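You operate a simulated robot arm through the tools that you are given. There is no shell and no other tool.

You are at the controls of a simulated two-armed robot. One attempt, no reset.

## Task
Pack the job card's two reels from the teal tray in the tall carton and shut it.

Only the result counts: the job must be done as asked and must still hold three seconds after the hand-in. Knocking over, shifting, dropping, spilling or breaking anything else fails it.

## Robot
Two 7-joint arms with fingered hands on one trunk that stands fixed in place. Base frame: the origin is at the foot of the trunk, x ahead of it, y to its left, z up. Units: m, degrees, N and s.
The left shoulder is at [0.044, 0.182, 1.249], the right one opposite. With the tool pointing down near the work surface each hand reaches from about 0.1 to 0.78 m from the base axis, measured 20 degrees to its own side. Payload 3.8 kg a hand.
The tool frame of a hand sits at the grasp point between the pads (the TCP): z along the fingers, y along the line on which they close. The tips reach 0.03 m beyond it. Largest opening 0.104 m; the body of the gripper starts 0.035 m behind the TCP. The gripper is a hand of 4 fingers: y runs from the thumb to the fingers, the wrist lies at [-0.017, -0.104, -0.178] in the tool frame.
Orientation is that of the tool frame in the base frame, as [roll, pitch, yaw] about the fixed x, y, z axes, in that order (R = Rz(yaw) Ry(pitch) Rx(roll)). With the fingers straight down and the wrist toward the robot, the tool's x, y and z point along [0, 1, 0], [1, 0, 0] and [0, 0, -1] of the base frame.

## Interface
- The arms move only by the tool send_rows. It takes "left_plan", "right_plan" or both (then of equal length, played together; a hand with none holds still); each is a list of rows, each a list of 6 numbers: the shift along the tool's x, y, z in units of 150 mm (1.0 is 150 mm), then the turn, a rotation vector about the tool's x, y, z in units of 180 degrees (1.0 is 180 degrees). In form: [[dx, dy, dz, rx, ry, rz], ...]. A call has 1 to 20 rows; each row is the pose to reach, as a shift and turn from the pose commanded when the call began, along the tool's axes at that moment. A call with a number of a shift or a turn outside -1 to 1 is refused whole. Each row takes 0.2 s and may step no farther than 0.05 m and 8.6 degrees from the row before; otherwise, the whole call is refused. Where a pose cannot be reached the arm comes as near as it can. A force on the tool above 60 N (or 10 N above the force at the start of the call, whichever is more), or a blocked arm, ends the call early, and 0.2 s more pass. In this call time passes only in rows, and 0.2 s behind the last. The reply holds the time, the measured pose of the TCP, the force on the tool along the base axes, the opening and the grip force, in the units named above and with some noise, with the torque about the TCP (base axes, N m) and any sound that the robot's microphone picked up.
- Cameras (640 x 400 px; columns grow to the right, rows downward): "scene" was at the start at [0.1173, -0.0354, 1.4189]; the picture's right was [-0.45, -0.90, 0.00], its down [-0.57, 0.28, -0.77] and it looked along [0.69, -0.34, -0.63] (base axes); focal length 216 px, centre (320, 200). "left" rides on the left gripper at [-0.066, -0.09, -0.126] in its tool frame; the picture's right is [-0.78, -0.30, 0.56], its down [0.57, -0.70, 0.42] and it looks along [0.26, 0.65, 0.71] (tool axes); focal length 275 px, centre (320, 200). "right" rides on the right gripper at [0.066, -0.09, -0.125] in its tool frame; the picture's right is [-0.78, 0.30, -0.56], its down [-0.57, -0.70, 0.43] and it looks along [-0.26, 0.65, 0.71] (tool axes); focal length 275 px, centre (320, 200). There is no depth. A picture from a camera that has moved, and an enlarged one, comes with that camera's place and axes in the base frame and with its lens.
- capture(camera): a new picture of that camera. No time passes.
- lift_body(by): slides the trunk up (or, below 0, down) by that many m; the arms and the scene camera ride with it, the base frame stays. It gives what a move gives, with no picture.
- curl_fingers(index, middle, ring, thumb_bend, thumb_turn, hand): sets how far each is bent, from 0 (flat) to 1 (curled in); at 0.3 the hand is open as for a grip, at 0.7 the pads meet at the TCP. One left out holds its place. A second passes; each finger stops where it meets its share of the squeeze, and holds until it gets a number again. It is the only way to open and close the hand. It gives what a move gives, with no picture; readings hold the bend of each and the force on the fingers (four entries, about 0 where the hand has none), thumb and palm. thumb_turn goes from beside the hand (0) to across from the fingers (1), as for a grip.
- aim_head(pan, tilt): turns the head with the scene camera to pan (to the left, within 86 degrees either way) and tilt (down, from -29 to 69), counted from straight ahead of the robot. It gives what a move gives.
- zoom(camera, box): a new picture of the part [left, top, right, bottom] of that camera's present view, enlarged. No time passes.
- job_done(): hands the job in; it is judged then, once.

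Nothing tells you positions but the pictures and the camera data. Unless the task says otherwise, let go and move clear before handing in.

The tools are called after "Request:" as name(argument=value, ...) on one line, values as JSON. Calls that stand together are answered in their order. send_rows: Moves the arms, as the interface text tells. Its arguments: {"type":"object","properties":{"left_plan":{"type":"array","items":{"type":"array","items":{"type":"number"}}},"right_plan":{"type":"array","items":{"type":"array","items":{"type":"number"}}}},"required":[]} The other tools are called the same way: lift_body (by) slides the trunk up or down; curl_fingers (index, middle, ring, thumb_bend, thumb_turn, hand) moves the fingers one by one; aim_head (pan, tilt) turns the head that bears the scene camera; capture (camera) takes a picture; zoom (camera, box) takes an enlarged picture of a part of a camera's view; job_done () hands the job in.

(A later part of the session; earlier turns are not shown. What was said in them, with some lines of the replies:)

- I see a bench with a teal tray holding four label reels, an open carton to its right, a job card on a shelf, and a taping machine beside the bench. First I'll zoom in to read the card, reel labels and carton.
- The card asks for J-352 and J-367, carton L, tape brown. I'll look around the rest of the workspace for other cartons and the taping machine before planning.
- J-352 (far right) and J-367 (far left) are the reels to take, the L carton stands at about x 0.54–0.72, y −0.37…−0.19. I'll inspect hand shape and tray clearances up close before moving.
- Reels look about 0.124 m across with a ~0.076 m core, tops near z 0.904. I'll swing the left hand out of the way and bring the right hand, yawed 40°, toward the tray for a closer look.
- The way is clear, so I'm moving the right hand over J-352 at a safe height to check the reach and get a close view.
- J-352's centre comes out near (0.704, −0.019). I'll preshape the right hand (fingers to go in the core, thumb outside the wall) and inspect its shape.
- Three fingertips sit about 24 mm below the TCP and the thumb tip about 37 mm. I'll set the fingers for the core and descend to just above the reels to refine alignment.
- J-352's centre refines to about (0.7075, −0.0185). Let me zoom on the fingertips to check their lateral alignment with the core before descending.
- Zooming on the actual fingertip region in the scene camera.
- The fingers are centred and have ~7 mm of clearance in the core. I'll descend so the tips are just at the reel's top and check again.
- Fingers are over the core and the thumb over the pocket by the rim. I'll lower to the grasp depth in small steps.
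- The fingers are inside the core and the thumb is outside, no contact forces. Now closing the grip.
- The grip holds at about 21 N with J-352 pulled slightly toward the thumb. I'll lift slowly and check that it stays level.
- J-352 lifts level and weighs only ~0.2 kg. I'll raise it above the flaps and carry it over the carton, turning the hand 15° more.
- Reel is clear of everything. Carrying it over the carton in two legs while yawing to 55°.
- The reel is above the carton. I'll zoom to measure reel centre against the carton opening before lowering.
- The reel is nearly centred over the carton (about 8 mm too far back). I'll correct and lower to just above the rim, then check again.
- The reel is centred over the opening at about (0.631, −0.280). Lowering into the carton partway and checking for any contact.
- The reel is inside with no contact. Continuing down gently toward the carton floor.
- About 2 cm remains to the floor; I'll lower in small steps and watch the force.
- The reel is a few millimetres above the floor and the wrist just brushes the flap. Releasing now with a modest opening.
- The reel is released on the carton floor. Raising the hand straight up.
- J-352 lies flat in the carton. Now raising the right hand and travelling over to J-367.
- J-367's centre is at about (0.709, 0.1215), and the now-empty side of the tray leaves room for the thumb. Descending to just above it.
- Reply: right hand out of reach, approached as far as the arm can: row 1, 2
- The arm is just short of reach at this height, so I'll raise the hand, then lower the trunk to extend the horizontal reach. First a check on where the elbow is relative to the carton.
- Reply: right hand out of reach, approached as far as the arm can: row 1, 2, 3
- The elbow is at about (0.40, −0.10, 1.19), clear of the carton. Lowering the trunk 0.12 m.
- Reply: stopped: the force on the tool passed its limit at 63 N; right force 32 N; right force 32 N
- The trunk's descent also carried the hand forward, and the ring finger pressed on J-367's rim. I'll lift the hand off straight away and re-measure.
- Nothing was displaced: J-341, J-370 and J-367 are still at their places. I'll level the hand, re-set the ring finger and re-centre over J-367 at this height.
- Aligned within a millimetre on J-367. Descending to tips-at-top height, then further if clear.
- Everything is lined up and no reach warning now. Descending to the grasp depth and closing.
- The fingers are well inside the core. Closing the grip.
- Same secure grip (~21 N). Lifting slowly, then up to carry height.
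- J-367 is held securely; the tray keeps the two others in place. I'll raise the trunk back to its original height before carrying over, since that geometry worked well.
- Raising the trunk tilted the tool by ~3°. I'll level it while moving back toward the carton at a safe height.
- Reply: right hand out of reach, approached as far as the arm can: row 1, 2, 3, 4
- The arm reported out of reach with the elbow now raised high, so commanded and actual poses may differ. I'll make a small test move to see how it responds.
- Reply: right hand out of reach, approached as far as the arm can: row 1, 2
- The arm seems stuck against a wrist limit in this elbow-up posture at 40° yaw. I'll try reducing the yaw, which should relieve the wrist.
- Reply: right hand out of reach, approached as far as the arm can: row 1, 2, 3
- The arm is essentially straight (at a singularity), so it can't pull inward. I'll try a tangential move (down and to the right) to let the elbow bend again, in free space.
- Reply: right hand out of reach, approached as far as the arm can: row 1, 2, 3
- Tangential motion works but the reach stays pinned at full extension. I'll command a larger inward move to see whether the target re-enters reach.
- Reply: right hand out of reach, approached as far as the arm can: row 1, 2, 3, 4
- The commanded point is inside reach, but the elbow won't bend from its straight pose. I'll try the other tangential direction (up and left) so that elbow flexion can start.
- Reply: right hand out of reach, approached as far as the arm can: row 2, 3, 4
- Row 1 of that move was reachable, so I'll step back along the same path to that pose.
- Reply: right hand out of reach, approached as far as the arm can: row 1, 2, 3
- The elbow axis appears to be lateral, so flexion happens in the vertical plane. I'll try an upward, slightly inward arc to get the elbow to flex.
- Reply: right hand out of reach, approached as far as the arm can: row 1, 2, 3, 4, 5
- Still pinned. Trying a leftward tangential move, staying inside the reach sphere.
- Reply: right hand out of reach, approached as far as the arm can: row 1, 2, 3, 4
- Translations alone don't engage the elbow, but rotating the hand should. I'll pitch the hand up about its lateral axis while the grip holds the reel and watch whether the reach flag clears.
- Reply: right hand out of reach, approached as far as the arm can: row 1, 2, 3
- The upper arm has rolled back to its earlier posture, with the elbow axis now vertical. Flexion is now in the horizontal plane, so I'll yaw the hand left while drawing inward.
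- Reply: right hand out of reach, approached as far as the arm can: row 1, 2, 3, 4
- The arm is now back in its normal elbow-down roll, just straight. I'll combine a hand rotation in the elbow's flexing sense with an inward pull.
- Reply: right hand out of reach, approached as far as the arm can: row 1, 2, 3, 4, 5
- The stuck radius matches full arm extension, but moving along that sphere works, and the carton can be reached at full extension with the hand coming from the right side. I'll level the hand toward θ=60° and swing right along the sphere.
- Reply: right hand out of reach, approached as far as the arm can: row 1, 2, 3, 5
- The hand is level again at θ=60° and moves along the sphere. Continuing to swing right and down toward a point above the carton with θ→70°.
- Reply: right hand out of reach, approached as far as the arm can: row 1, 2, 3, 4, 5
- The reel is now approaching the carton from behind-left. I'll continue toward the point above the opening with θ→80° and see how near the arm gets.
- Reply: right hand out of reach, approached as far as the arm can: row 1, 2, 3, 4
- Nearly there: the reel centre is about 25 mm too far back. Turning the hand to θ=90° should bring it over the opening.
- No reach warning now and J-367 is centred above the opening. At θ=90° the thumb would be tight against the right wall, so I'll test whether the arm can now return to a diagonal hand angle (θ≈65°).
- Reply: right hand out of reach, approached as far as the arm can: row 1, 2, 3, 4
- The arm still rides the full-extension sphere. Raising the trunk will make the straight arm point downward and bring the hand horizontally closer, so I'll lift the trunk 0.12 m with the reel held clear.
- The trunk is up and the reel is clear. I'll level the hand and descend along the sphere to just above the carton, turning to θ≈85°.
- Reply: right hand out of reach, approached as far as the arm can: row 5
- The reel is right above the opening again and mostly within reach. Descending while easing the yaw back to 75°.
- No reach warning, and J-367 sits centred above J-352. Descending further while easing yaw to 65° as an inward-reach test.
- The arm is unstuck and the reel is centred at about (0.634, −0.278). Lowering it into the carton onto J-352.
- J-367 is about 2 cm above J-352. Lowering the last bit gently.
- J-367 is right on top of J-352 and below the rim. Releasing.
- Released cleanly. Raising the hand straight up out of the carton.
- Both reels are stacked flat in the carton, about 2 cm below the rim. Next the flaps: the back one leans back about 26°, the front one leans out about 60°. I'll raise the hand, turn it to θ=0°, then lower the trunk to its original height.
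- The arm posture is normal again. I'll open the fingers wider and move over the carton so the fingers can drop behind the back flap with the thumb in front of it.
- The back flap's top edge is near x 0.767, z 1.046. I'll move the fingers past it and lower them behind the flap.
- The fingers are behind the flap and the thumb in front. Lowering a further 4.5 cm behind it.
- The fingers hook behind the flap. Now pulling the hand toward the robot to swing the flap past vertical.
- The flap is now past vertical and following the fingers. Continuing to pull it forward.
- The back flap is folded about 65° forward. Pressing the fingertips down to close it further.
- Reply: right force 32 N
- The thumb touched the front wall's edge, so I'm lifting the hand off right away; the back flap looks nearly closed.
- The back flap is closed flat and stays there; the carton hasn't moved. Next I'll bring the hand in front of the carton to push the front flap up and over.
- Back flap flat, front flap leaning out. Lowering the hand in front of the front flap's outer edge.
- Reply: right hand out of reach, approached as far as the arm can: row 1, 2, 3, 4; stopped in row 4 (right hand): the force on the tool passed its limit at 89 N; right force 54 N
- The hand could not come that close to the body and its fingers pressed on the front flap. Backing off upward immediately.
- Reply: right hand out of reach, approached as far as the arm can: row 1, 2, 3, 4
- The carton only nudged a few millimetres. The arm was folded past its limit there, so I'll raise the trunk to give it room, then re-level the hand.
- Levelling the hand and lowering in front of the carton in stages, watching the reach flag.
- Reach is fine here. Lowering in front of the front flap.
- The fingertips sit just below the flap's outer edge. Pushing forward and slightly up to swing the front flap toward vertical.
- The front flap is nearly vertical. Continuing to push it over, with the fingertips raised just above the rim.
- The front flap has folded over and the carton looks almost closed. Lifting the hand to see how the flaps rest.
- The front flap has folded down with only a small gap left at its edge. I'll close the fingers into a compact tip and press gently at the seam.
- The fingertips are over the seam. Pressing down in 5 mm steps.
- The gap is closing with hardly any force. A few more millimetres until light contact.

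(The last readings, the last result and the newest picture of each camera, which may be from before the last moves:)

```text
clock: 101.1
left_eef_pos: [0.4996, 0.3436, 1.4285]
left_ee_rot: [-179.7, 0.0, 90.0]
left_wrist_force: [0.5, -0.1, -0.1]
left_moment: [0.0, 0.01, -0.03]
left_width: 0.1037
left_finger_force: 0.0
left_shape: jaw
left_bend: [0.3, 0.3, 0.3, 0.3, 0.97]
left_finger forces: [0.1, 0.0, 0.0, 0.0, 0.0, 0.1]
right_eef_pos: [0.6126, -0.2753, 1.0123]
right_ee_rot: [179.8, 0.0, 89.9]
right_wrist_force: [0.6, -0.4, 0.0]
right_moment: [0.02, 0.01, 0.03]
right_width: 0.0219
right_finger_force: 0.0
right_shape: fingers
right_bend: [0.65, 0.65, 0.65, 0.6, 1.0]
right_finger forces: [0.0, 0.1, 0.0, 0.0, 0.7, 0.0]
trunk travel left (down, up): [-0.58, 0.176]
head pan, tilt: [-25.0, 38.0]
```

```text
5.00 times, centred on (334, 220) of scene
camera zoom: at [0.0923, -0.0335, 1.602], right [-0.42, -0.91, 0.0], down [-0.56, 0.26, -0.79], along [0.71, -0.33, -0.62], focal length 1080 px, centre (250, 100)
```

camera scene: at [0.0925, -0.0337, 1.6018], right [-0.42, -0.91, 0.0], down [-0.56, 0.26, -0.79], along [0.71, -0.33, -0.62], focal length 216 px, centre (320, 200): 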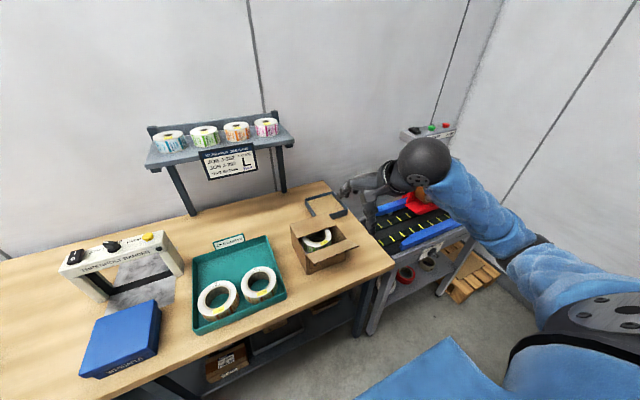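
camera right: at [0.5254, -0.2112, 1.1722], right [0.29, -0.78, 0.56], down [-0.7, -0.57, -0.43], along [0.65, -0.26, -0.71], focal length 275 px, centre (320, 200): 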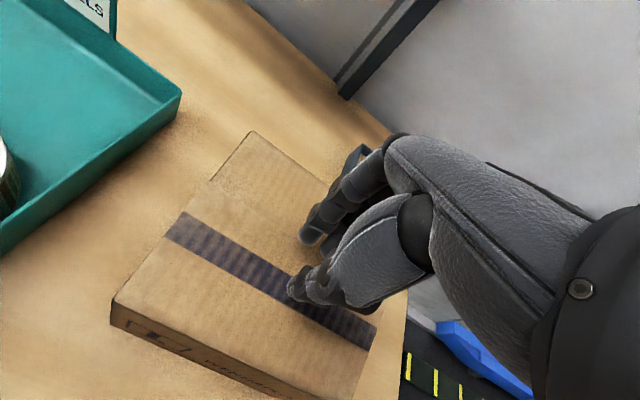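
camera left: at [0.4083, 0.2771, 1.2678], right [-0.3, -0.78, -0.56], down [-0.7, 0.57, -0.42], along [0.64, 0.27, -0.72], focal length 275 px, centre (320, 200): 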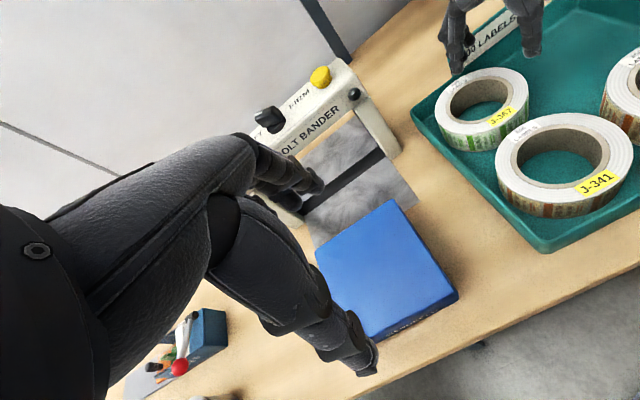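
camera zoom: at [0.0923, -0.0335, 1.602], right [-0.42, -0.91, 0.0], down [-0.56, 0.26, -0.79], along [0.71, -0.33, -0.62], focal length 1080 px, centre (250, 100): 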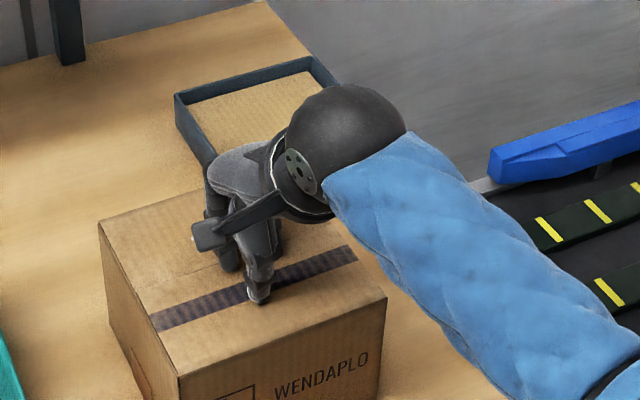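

The flaps are flush. Lifting the hand straight up and watching whether they stay shut.

Request:
send_rows(right_plan=[[0, 0, -0.1, 0, 0, 0], [0, 0, -0.3, 0, 0, 0], [0, -0.1, -0.6, 0, 0, 0], [0, -0.35, -0.9, 0, 0, 0], [0, -0.6, -1.0, 0, 0, 0]])

Request:
zoom(camera="scene", box=[270, 180, 398, 260])

Request:
capture(camera="right")

Request:
capture(camera="scene")

```text
refused: row 4 steps farther than a row can; nothing moved
```

```text
5.00 times, centred on (334, 220) of scene
camera zoom: at [0.0923, -0.0335, 1.602], right [-0.42, -0.91, 0.0], down [-0.56, 0.26, -0.79], along [0.71, -0.33, -0.62], focal length 1080 px, centre (250, 100)
```

zoom: 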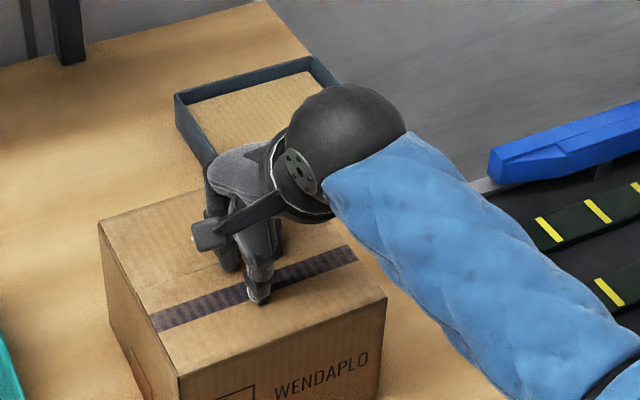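

```text
taken
camera right: at [0.5239, -0.2094, 1.1372], right [0.29, -0.78, 0.56], down [-0.7, -0.57, -0.43], along [0.65, -0.27, -0.71], focal length 275 px, centre (320, 200)
```

right: 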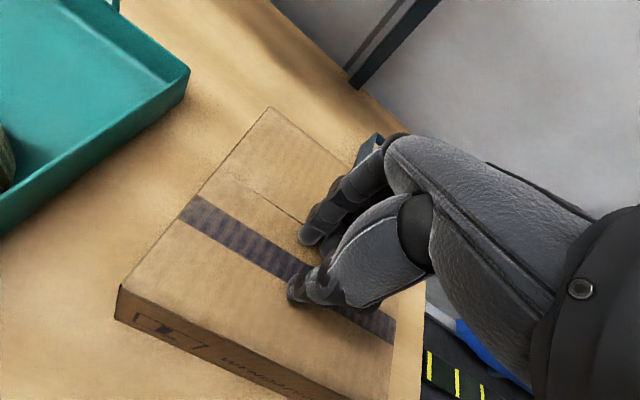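

```text
taken
camera scene: at [0.0923, -0.0335, 1.602], right [-0.42, -0.91, 0.0], down [-0.56, 0.26, -0.79], along [0.71, -0.33, -0.62], focal length 216 px, centre (320, 200)
```

scene: 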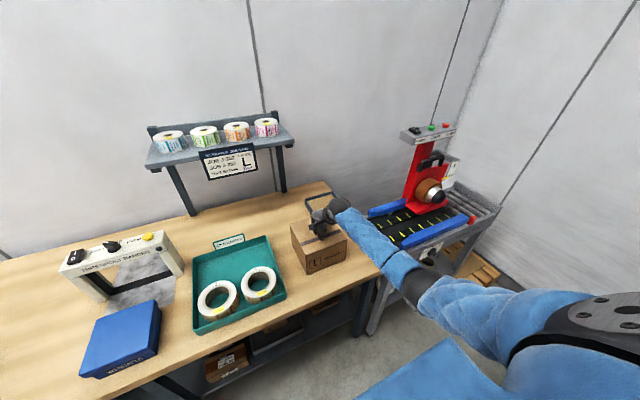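

That plan had a step too long and was refused; resending with smaller steps.

Request:
send_rows(right_plan=[[0, 0, -0.1, 0, 0, 0], [0, 0, -0.3, 0, 0, 0], [0, -0.05, -0.55, 0, 0, 0], [0, -0.2, -0.8, 0, 0, 0], [0, -0.4, -1.0, 0, 0, 0]])

Request:
zoom(camera="scene", box=[270, 180, 398, 260])

Request:
capture(camera="right")

```text
clock: 102.3
left_eef_pos: [0.4979, 0.3438, 1.4295]
left_ee_rot: [-179.8, 0.1, 90.1]
left_wrist_force: [0.7, 0.0, 0.2]
left_moment: [0.0, -0.01, -0.03]
left_width: 0.1034
left_finger_force: 0.1
left_shape: jaw
left_bend: [0.3, 0.3, 0.3, 0.3, 0.97]
left_finger forces: [0.0, 0.0, 0.1, 0.0, 0.0, 0.0]
right_eef_pos: [0.5477, -0.2725, 1.1654]
right_ee_rot: [-180.0, -0.1, 89.9]
right_wrist_force: [0.2, 0.3, -0.3]
right_moment: [-0.03, -0.04, 0.0]
right_width: 0.0213
right_finger_force: 0.3
right_shape: fingers
right_bend: [0.65, 0.65, 0.65, 0.6, 1.0]
right_finger forces: [0.0, 0.0, 0.0, 0.1, 0.0, 0.0]
trunk travel left (down, up): [-0.58, 0.176]
head pan, tilt: [-25.0, 38.0]
```

```text
5.00 times, centred on (334, 220) of scene
camera zoom: at [0.0915, -0.0337, 1.602], right [-0.42, -0.91, 0.0], down [-0.56, 0.26, -0.79], along [0.71, -0.33, -0.62], focal length 1080 px, centre (250, 100)
```

zoom: 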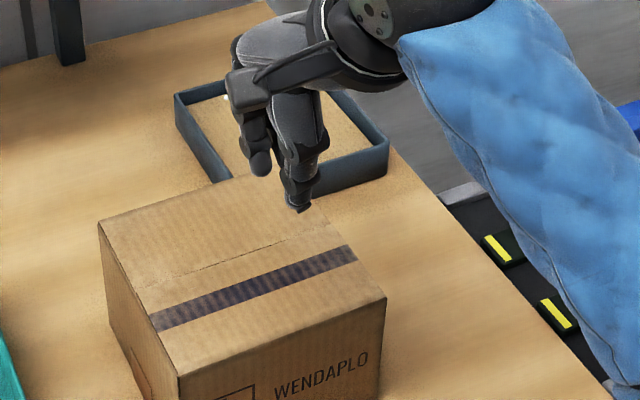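

```text
taken
camera right: at [0.4602, -0.2056, 1.2901], right [0.29, -0.78, 0.56], down [-0.7, -0.57, -0.43], along [0.65, -0.26, -0.71], focal length 275 px, centre (320, 200)
```

right: 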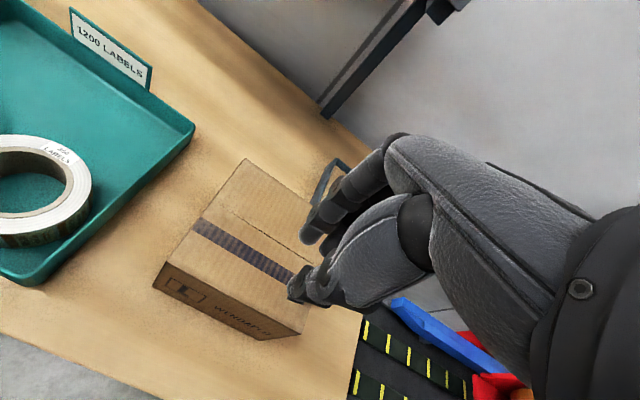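

The carton is shut with both flaps flush and staying down. Moving the right hand clear up and back, then a last check of everything.

Request:
send_rows(right_plan=[[-0.1, -0.15, -0.2, 0, 0, 0], [-0.2, -0.3, -0.4, 0, 0, 0], [-0.3, -0.45, -0.6, 0, 0, 0], [-0.4, -0.6, -0.8, 0, 0, 0]])

Request:
aim_head(pan=-12, tilt=45)

Request:
capture(camera="scene")

Request:
zoom(camera="scene", box=[210, 120, 410, 245])

Request:
capture(camera="right")

```text
clock: 103.3
left_eef_pos: [0.4968, 0.3448, 1.4287]
left_ee_rot: [-179.8, 0.0, 90.1]
left_wrist_force: [1.0, 0.2, 0.2]
left_moment: [-0.02, 0.02, 0.0]
left_width: 0.1039
left_finger_force: 0.0
left_shape: jaw
left_bend: [0.3, 0.3, 0.3, 0.3, 0.97]
left_finger forces: [0.0, 0.1, 0.0, 0.0, 0.1, 0.1]
right_eef_pos: [0.4608, -0.3355, 1.2811]
right_ee_rot: [179.8, -0.1, 89.9]
right_wrist_force: [0.2, 0.0, 0.8]
right_moment: [-0.01, 0.01, 0.01]
right_width: 0.0217
right_finger_force: 0.0
right_shape: fingers
right_bend: [0.65, 0.65, 0.65, 0.6, 1.0]
right_finger forces: [0.0, 0.0, 0.1, 0.0, 0.0, 0.0]
trunk travel left (down, up): [-0.58, 0.176]
head pan, tilt: [-25.0, 38.0]
```

```text
clock: 104.1
left_eef_pos: [0.4981, 0.3439, 1.4284]
left_ee_rot: [-179.7, 0.1, 90.1]
left_wrist_force: [0.2, 0.3, -1.2]
left_moment: [-0.01, 0.0, -0.03]
left_width: 0.1038
left_finger_force: 0.1
left_shape: jaw
left_bend: [0.3, 0.3, 0.3, 0.3, 0.97]
left_finger forces: [0.0, 0.0, 0.1, 0.0, 0.0, 0.0]
right_eef_pos: [0.4625, -0.3348, 1.2798]
right_ee_rot: [180.0, 0.0, 89.9]
right_wrist_force: [0.0, -1.1, 0.4]
right_moment: [-0.03, -0.01, -0.01]
right_width: 0.022
right_finger_force: 0.1
right_shape: fingers
right_bend: [0.65, 0.65, 0.65, 0.6, 1.0]
right_finger forces: [0.0, 0.1, 0.0, 0.0, 0.0, 0.1]
trunk travel left (down, up): [-0.58, 0.176]
head pan, tilt: [-12.0, 45.0]
```

```text
taken
camera scene: at [0.094, -0.014, 1.5917], right [-0.21, -0.98, 0.0], down [-0.69, 0.15, -0.71], along [0.69, -0.15, -0.71], focal length 216 px, centre (320, 200)
```

scene: 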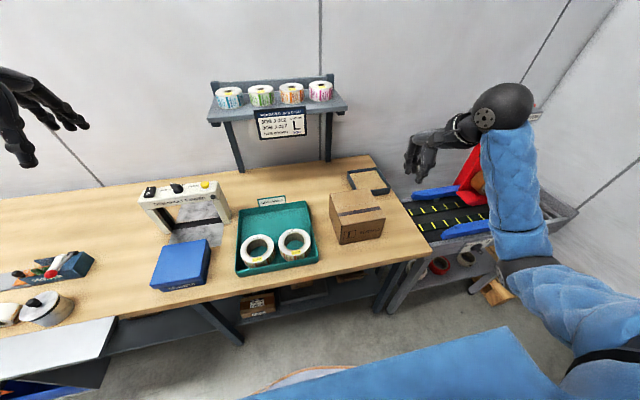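

```text
3.20 times, centred on (310, 182) of scene
camera zoom: at [0.094, -0.014, 1.5917], right [-0.21, -0.98, 0.0], down [-0.69, 0.15, -0.71], along [0.69, -0.15, -0.71], focal length 691 px, centre (352, 256)
```

zoom: 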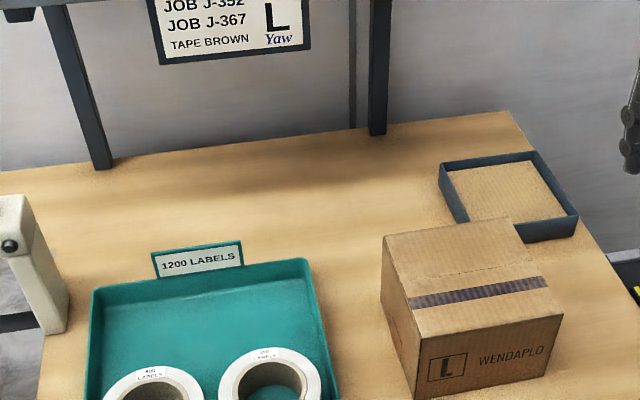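

```text
taken
camera right: at [0.3731, -0.2685, 1.4057], right [0.29, -0.78, 0.56], down [-0.7, -0.57, -0.43], along [0.65, -0.27, -0.71], focal length 275 px, centre (320, 200)
```

right: 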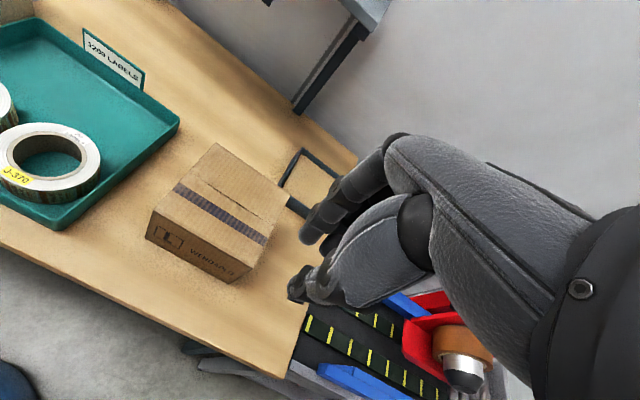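

The carton is shut with both flaps flush, J-352 and J-367 inside. J-341 and J-370 are still in the tray, nothing else looks disturbed, and both hands are clear, so I'm handing in.

Request:
job_done()

```text
The job is handed in.
```

I packed reels J-352 and J-367 in the L carton, flat, one on top of the other, and folded both flaps shut. The job is handed in. The flaps stayed flush after I lifted the hand and moved both hands clear.

- **Carton:** it shifted a few millimetres when the right hand pressed on the front flap (a force peak of about 89 N) while I was setting up to close it. I saw no damage.
- **Reel J-367:** while I lowered the trunk, a finger pressed on its rim with just over 60 N before the motion stopped. The reel had not moved, and I picked it up normally afterwards.
- **Tape:** the job card also says "TAPE BROWN". I did not tape the carton, because the task only asked for it to be shut.
- **Everything else:** J-341 and J-370 are still in the tray, and nothing else on the bench looked disturbed in the last pictures.
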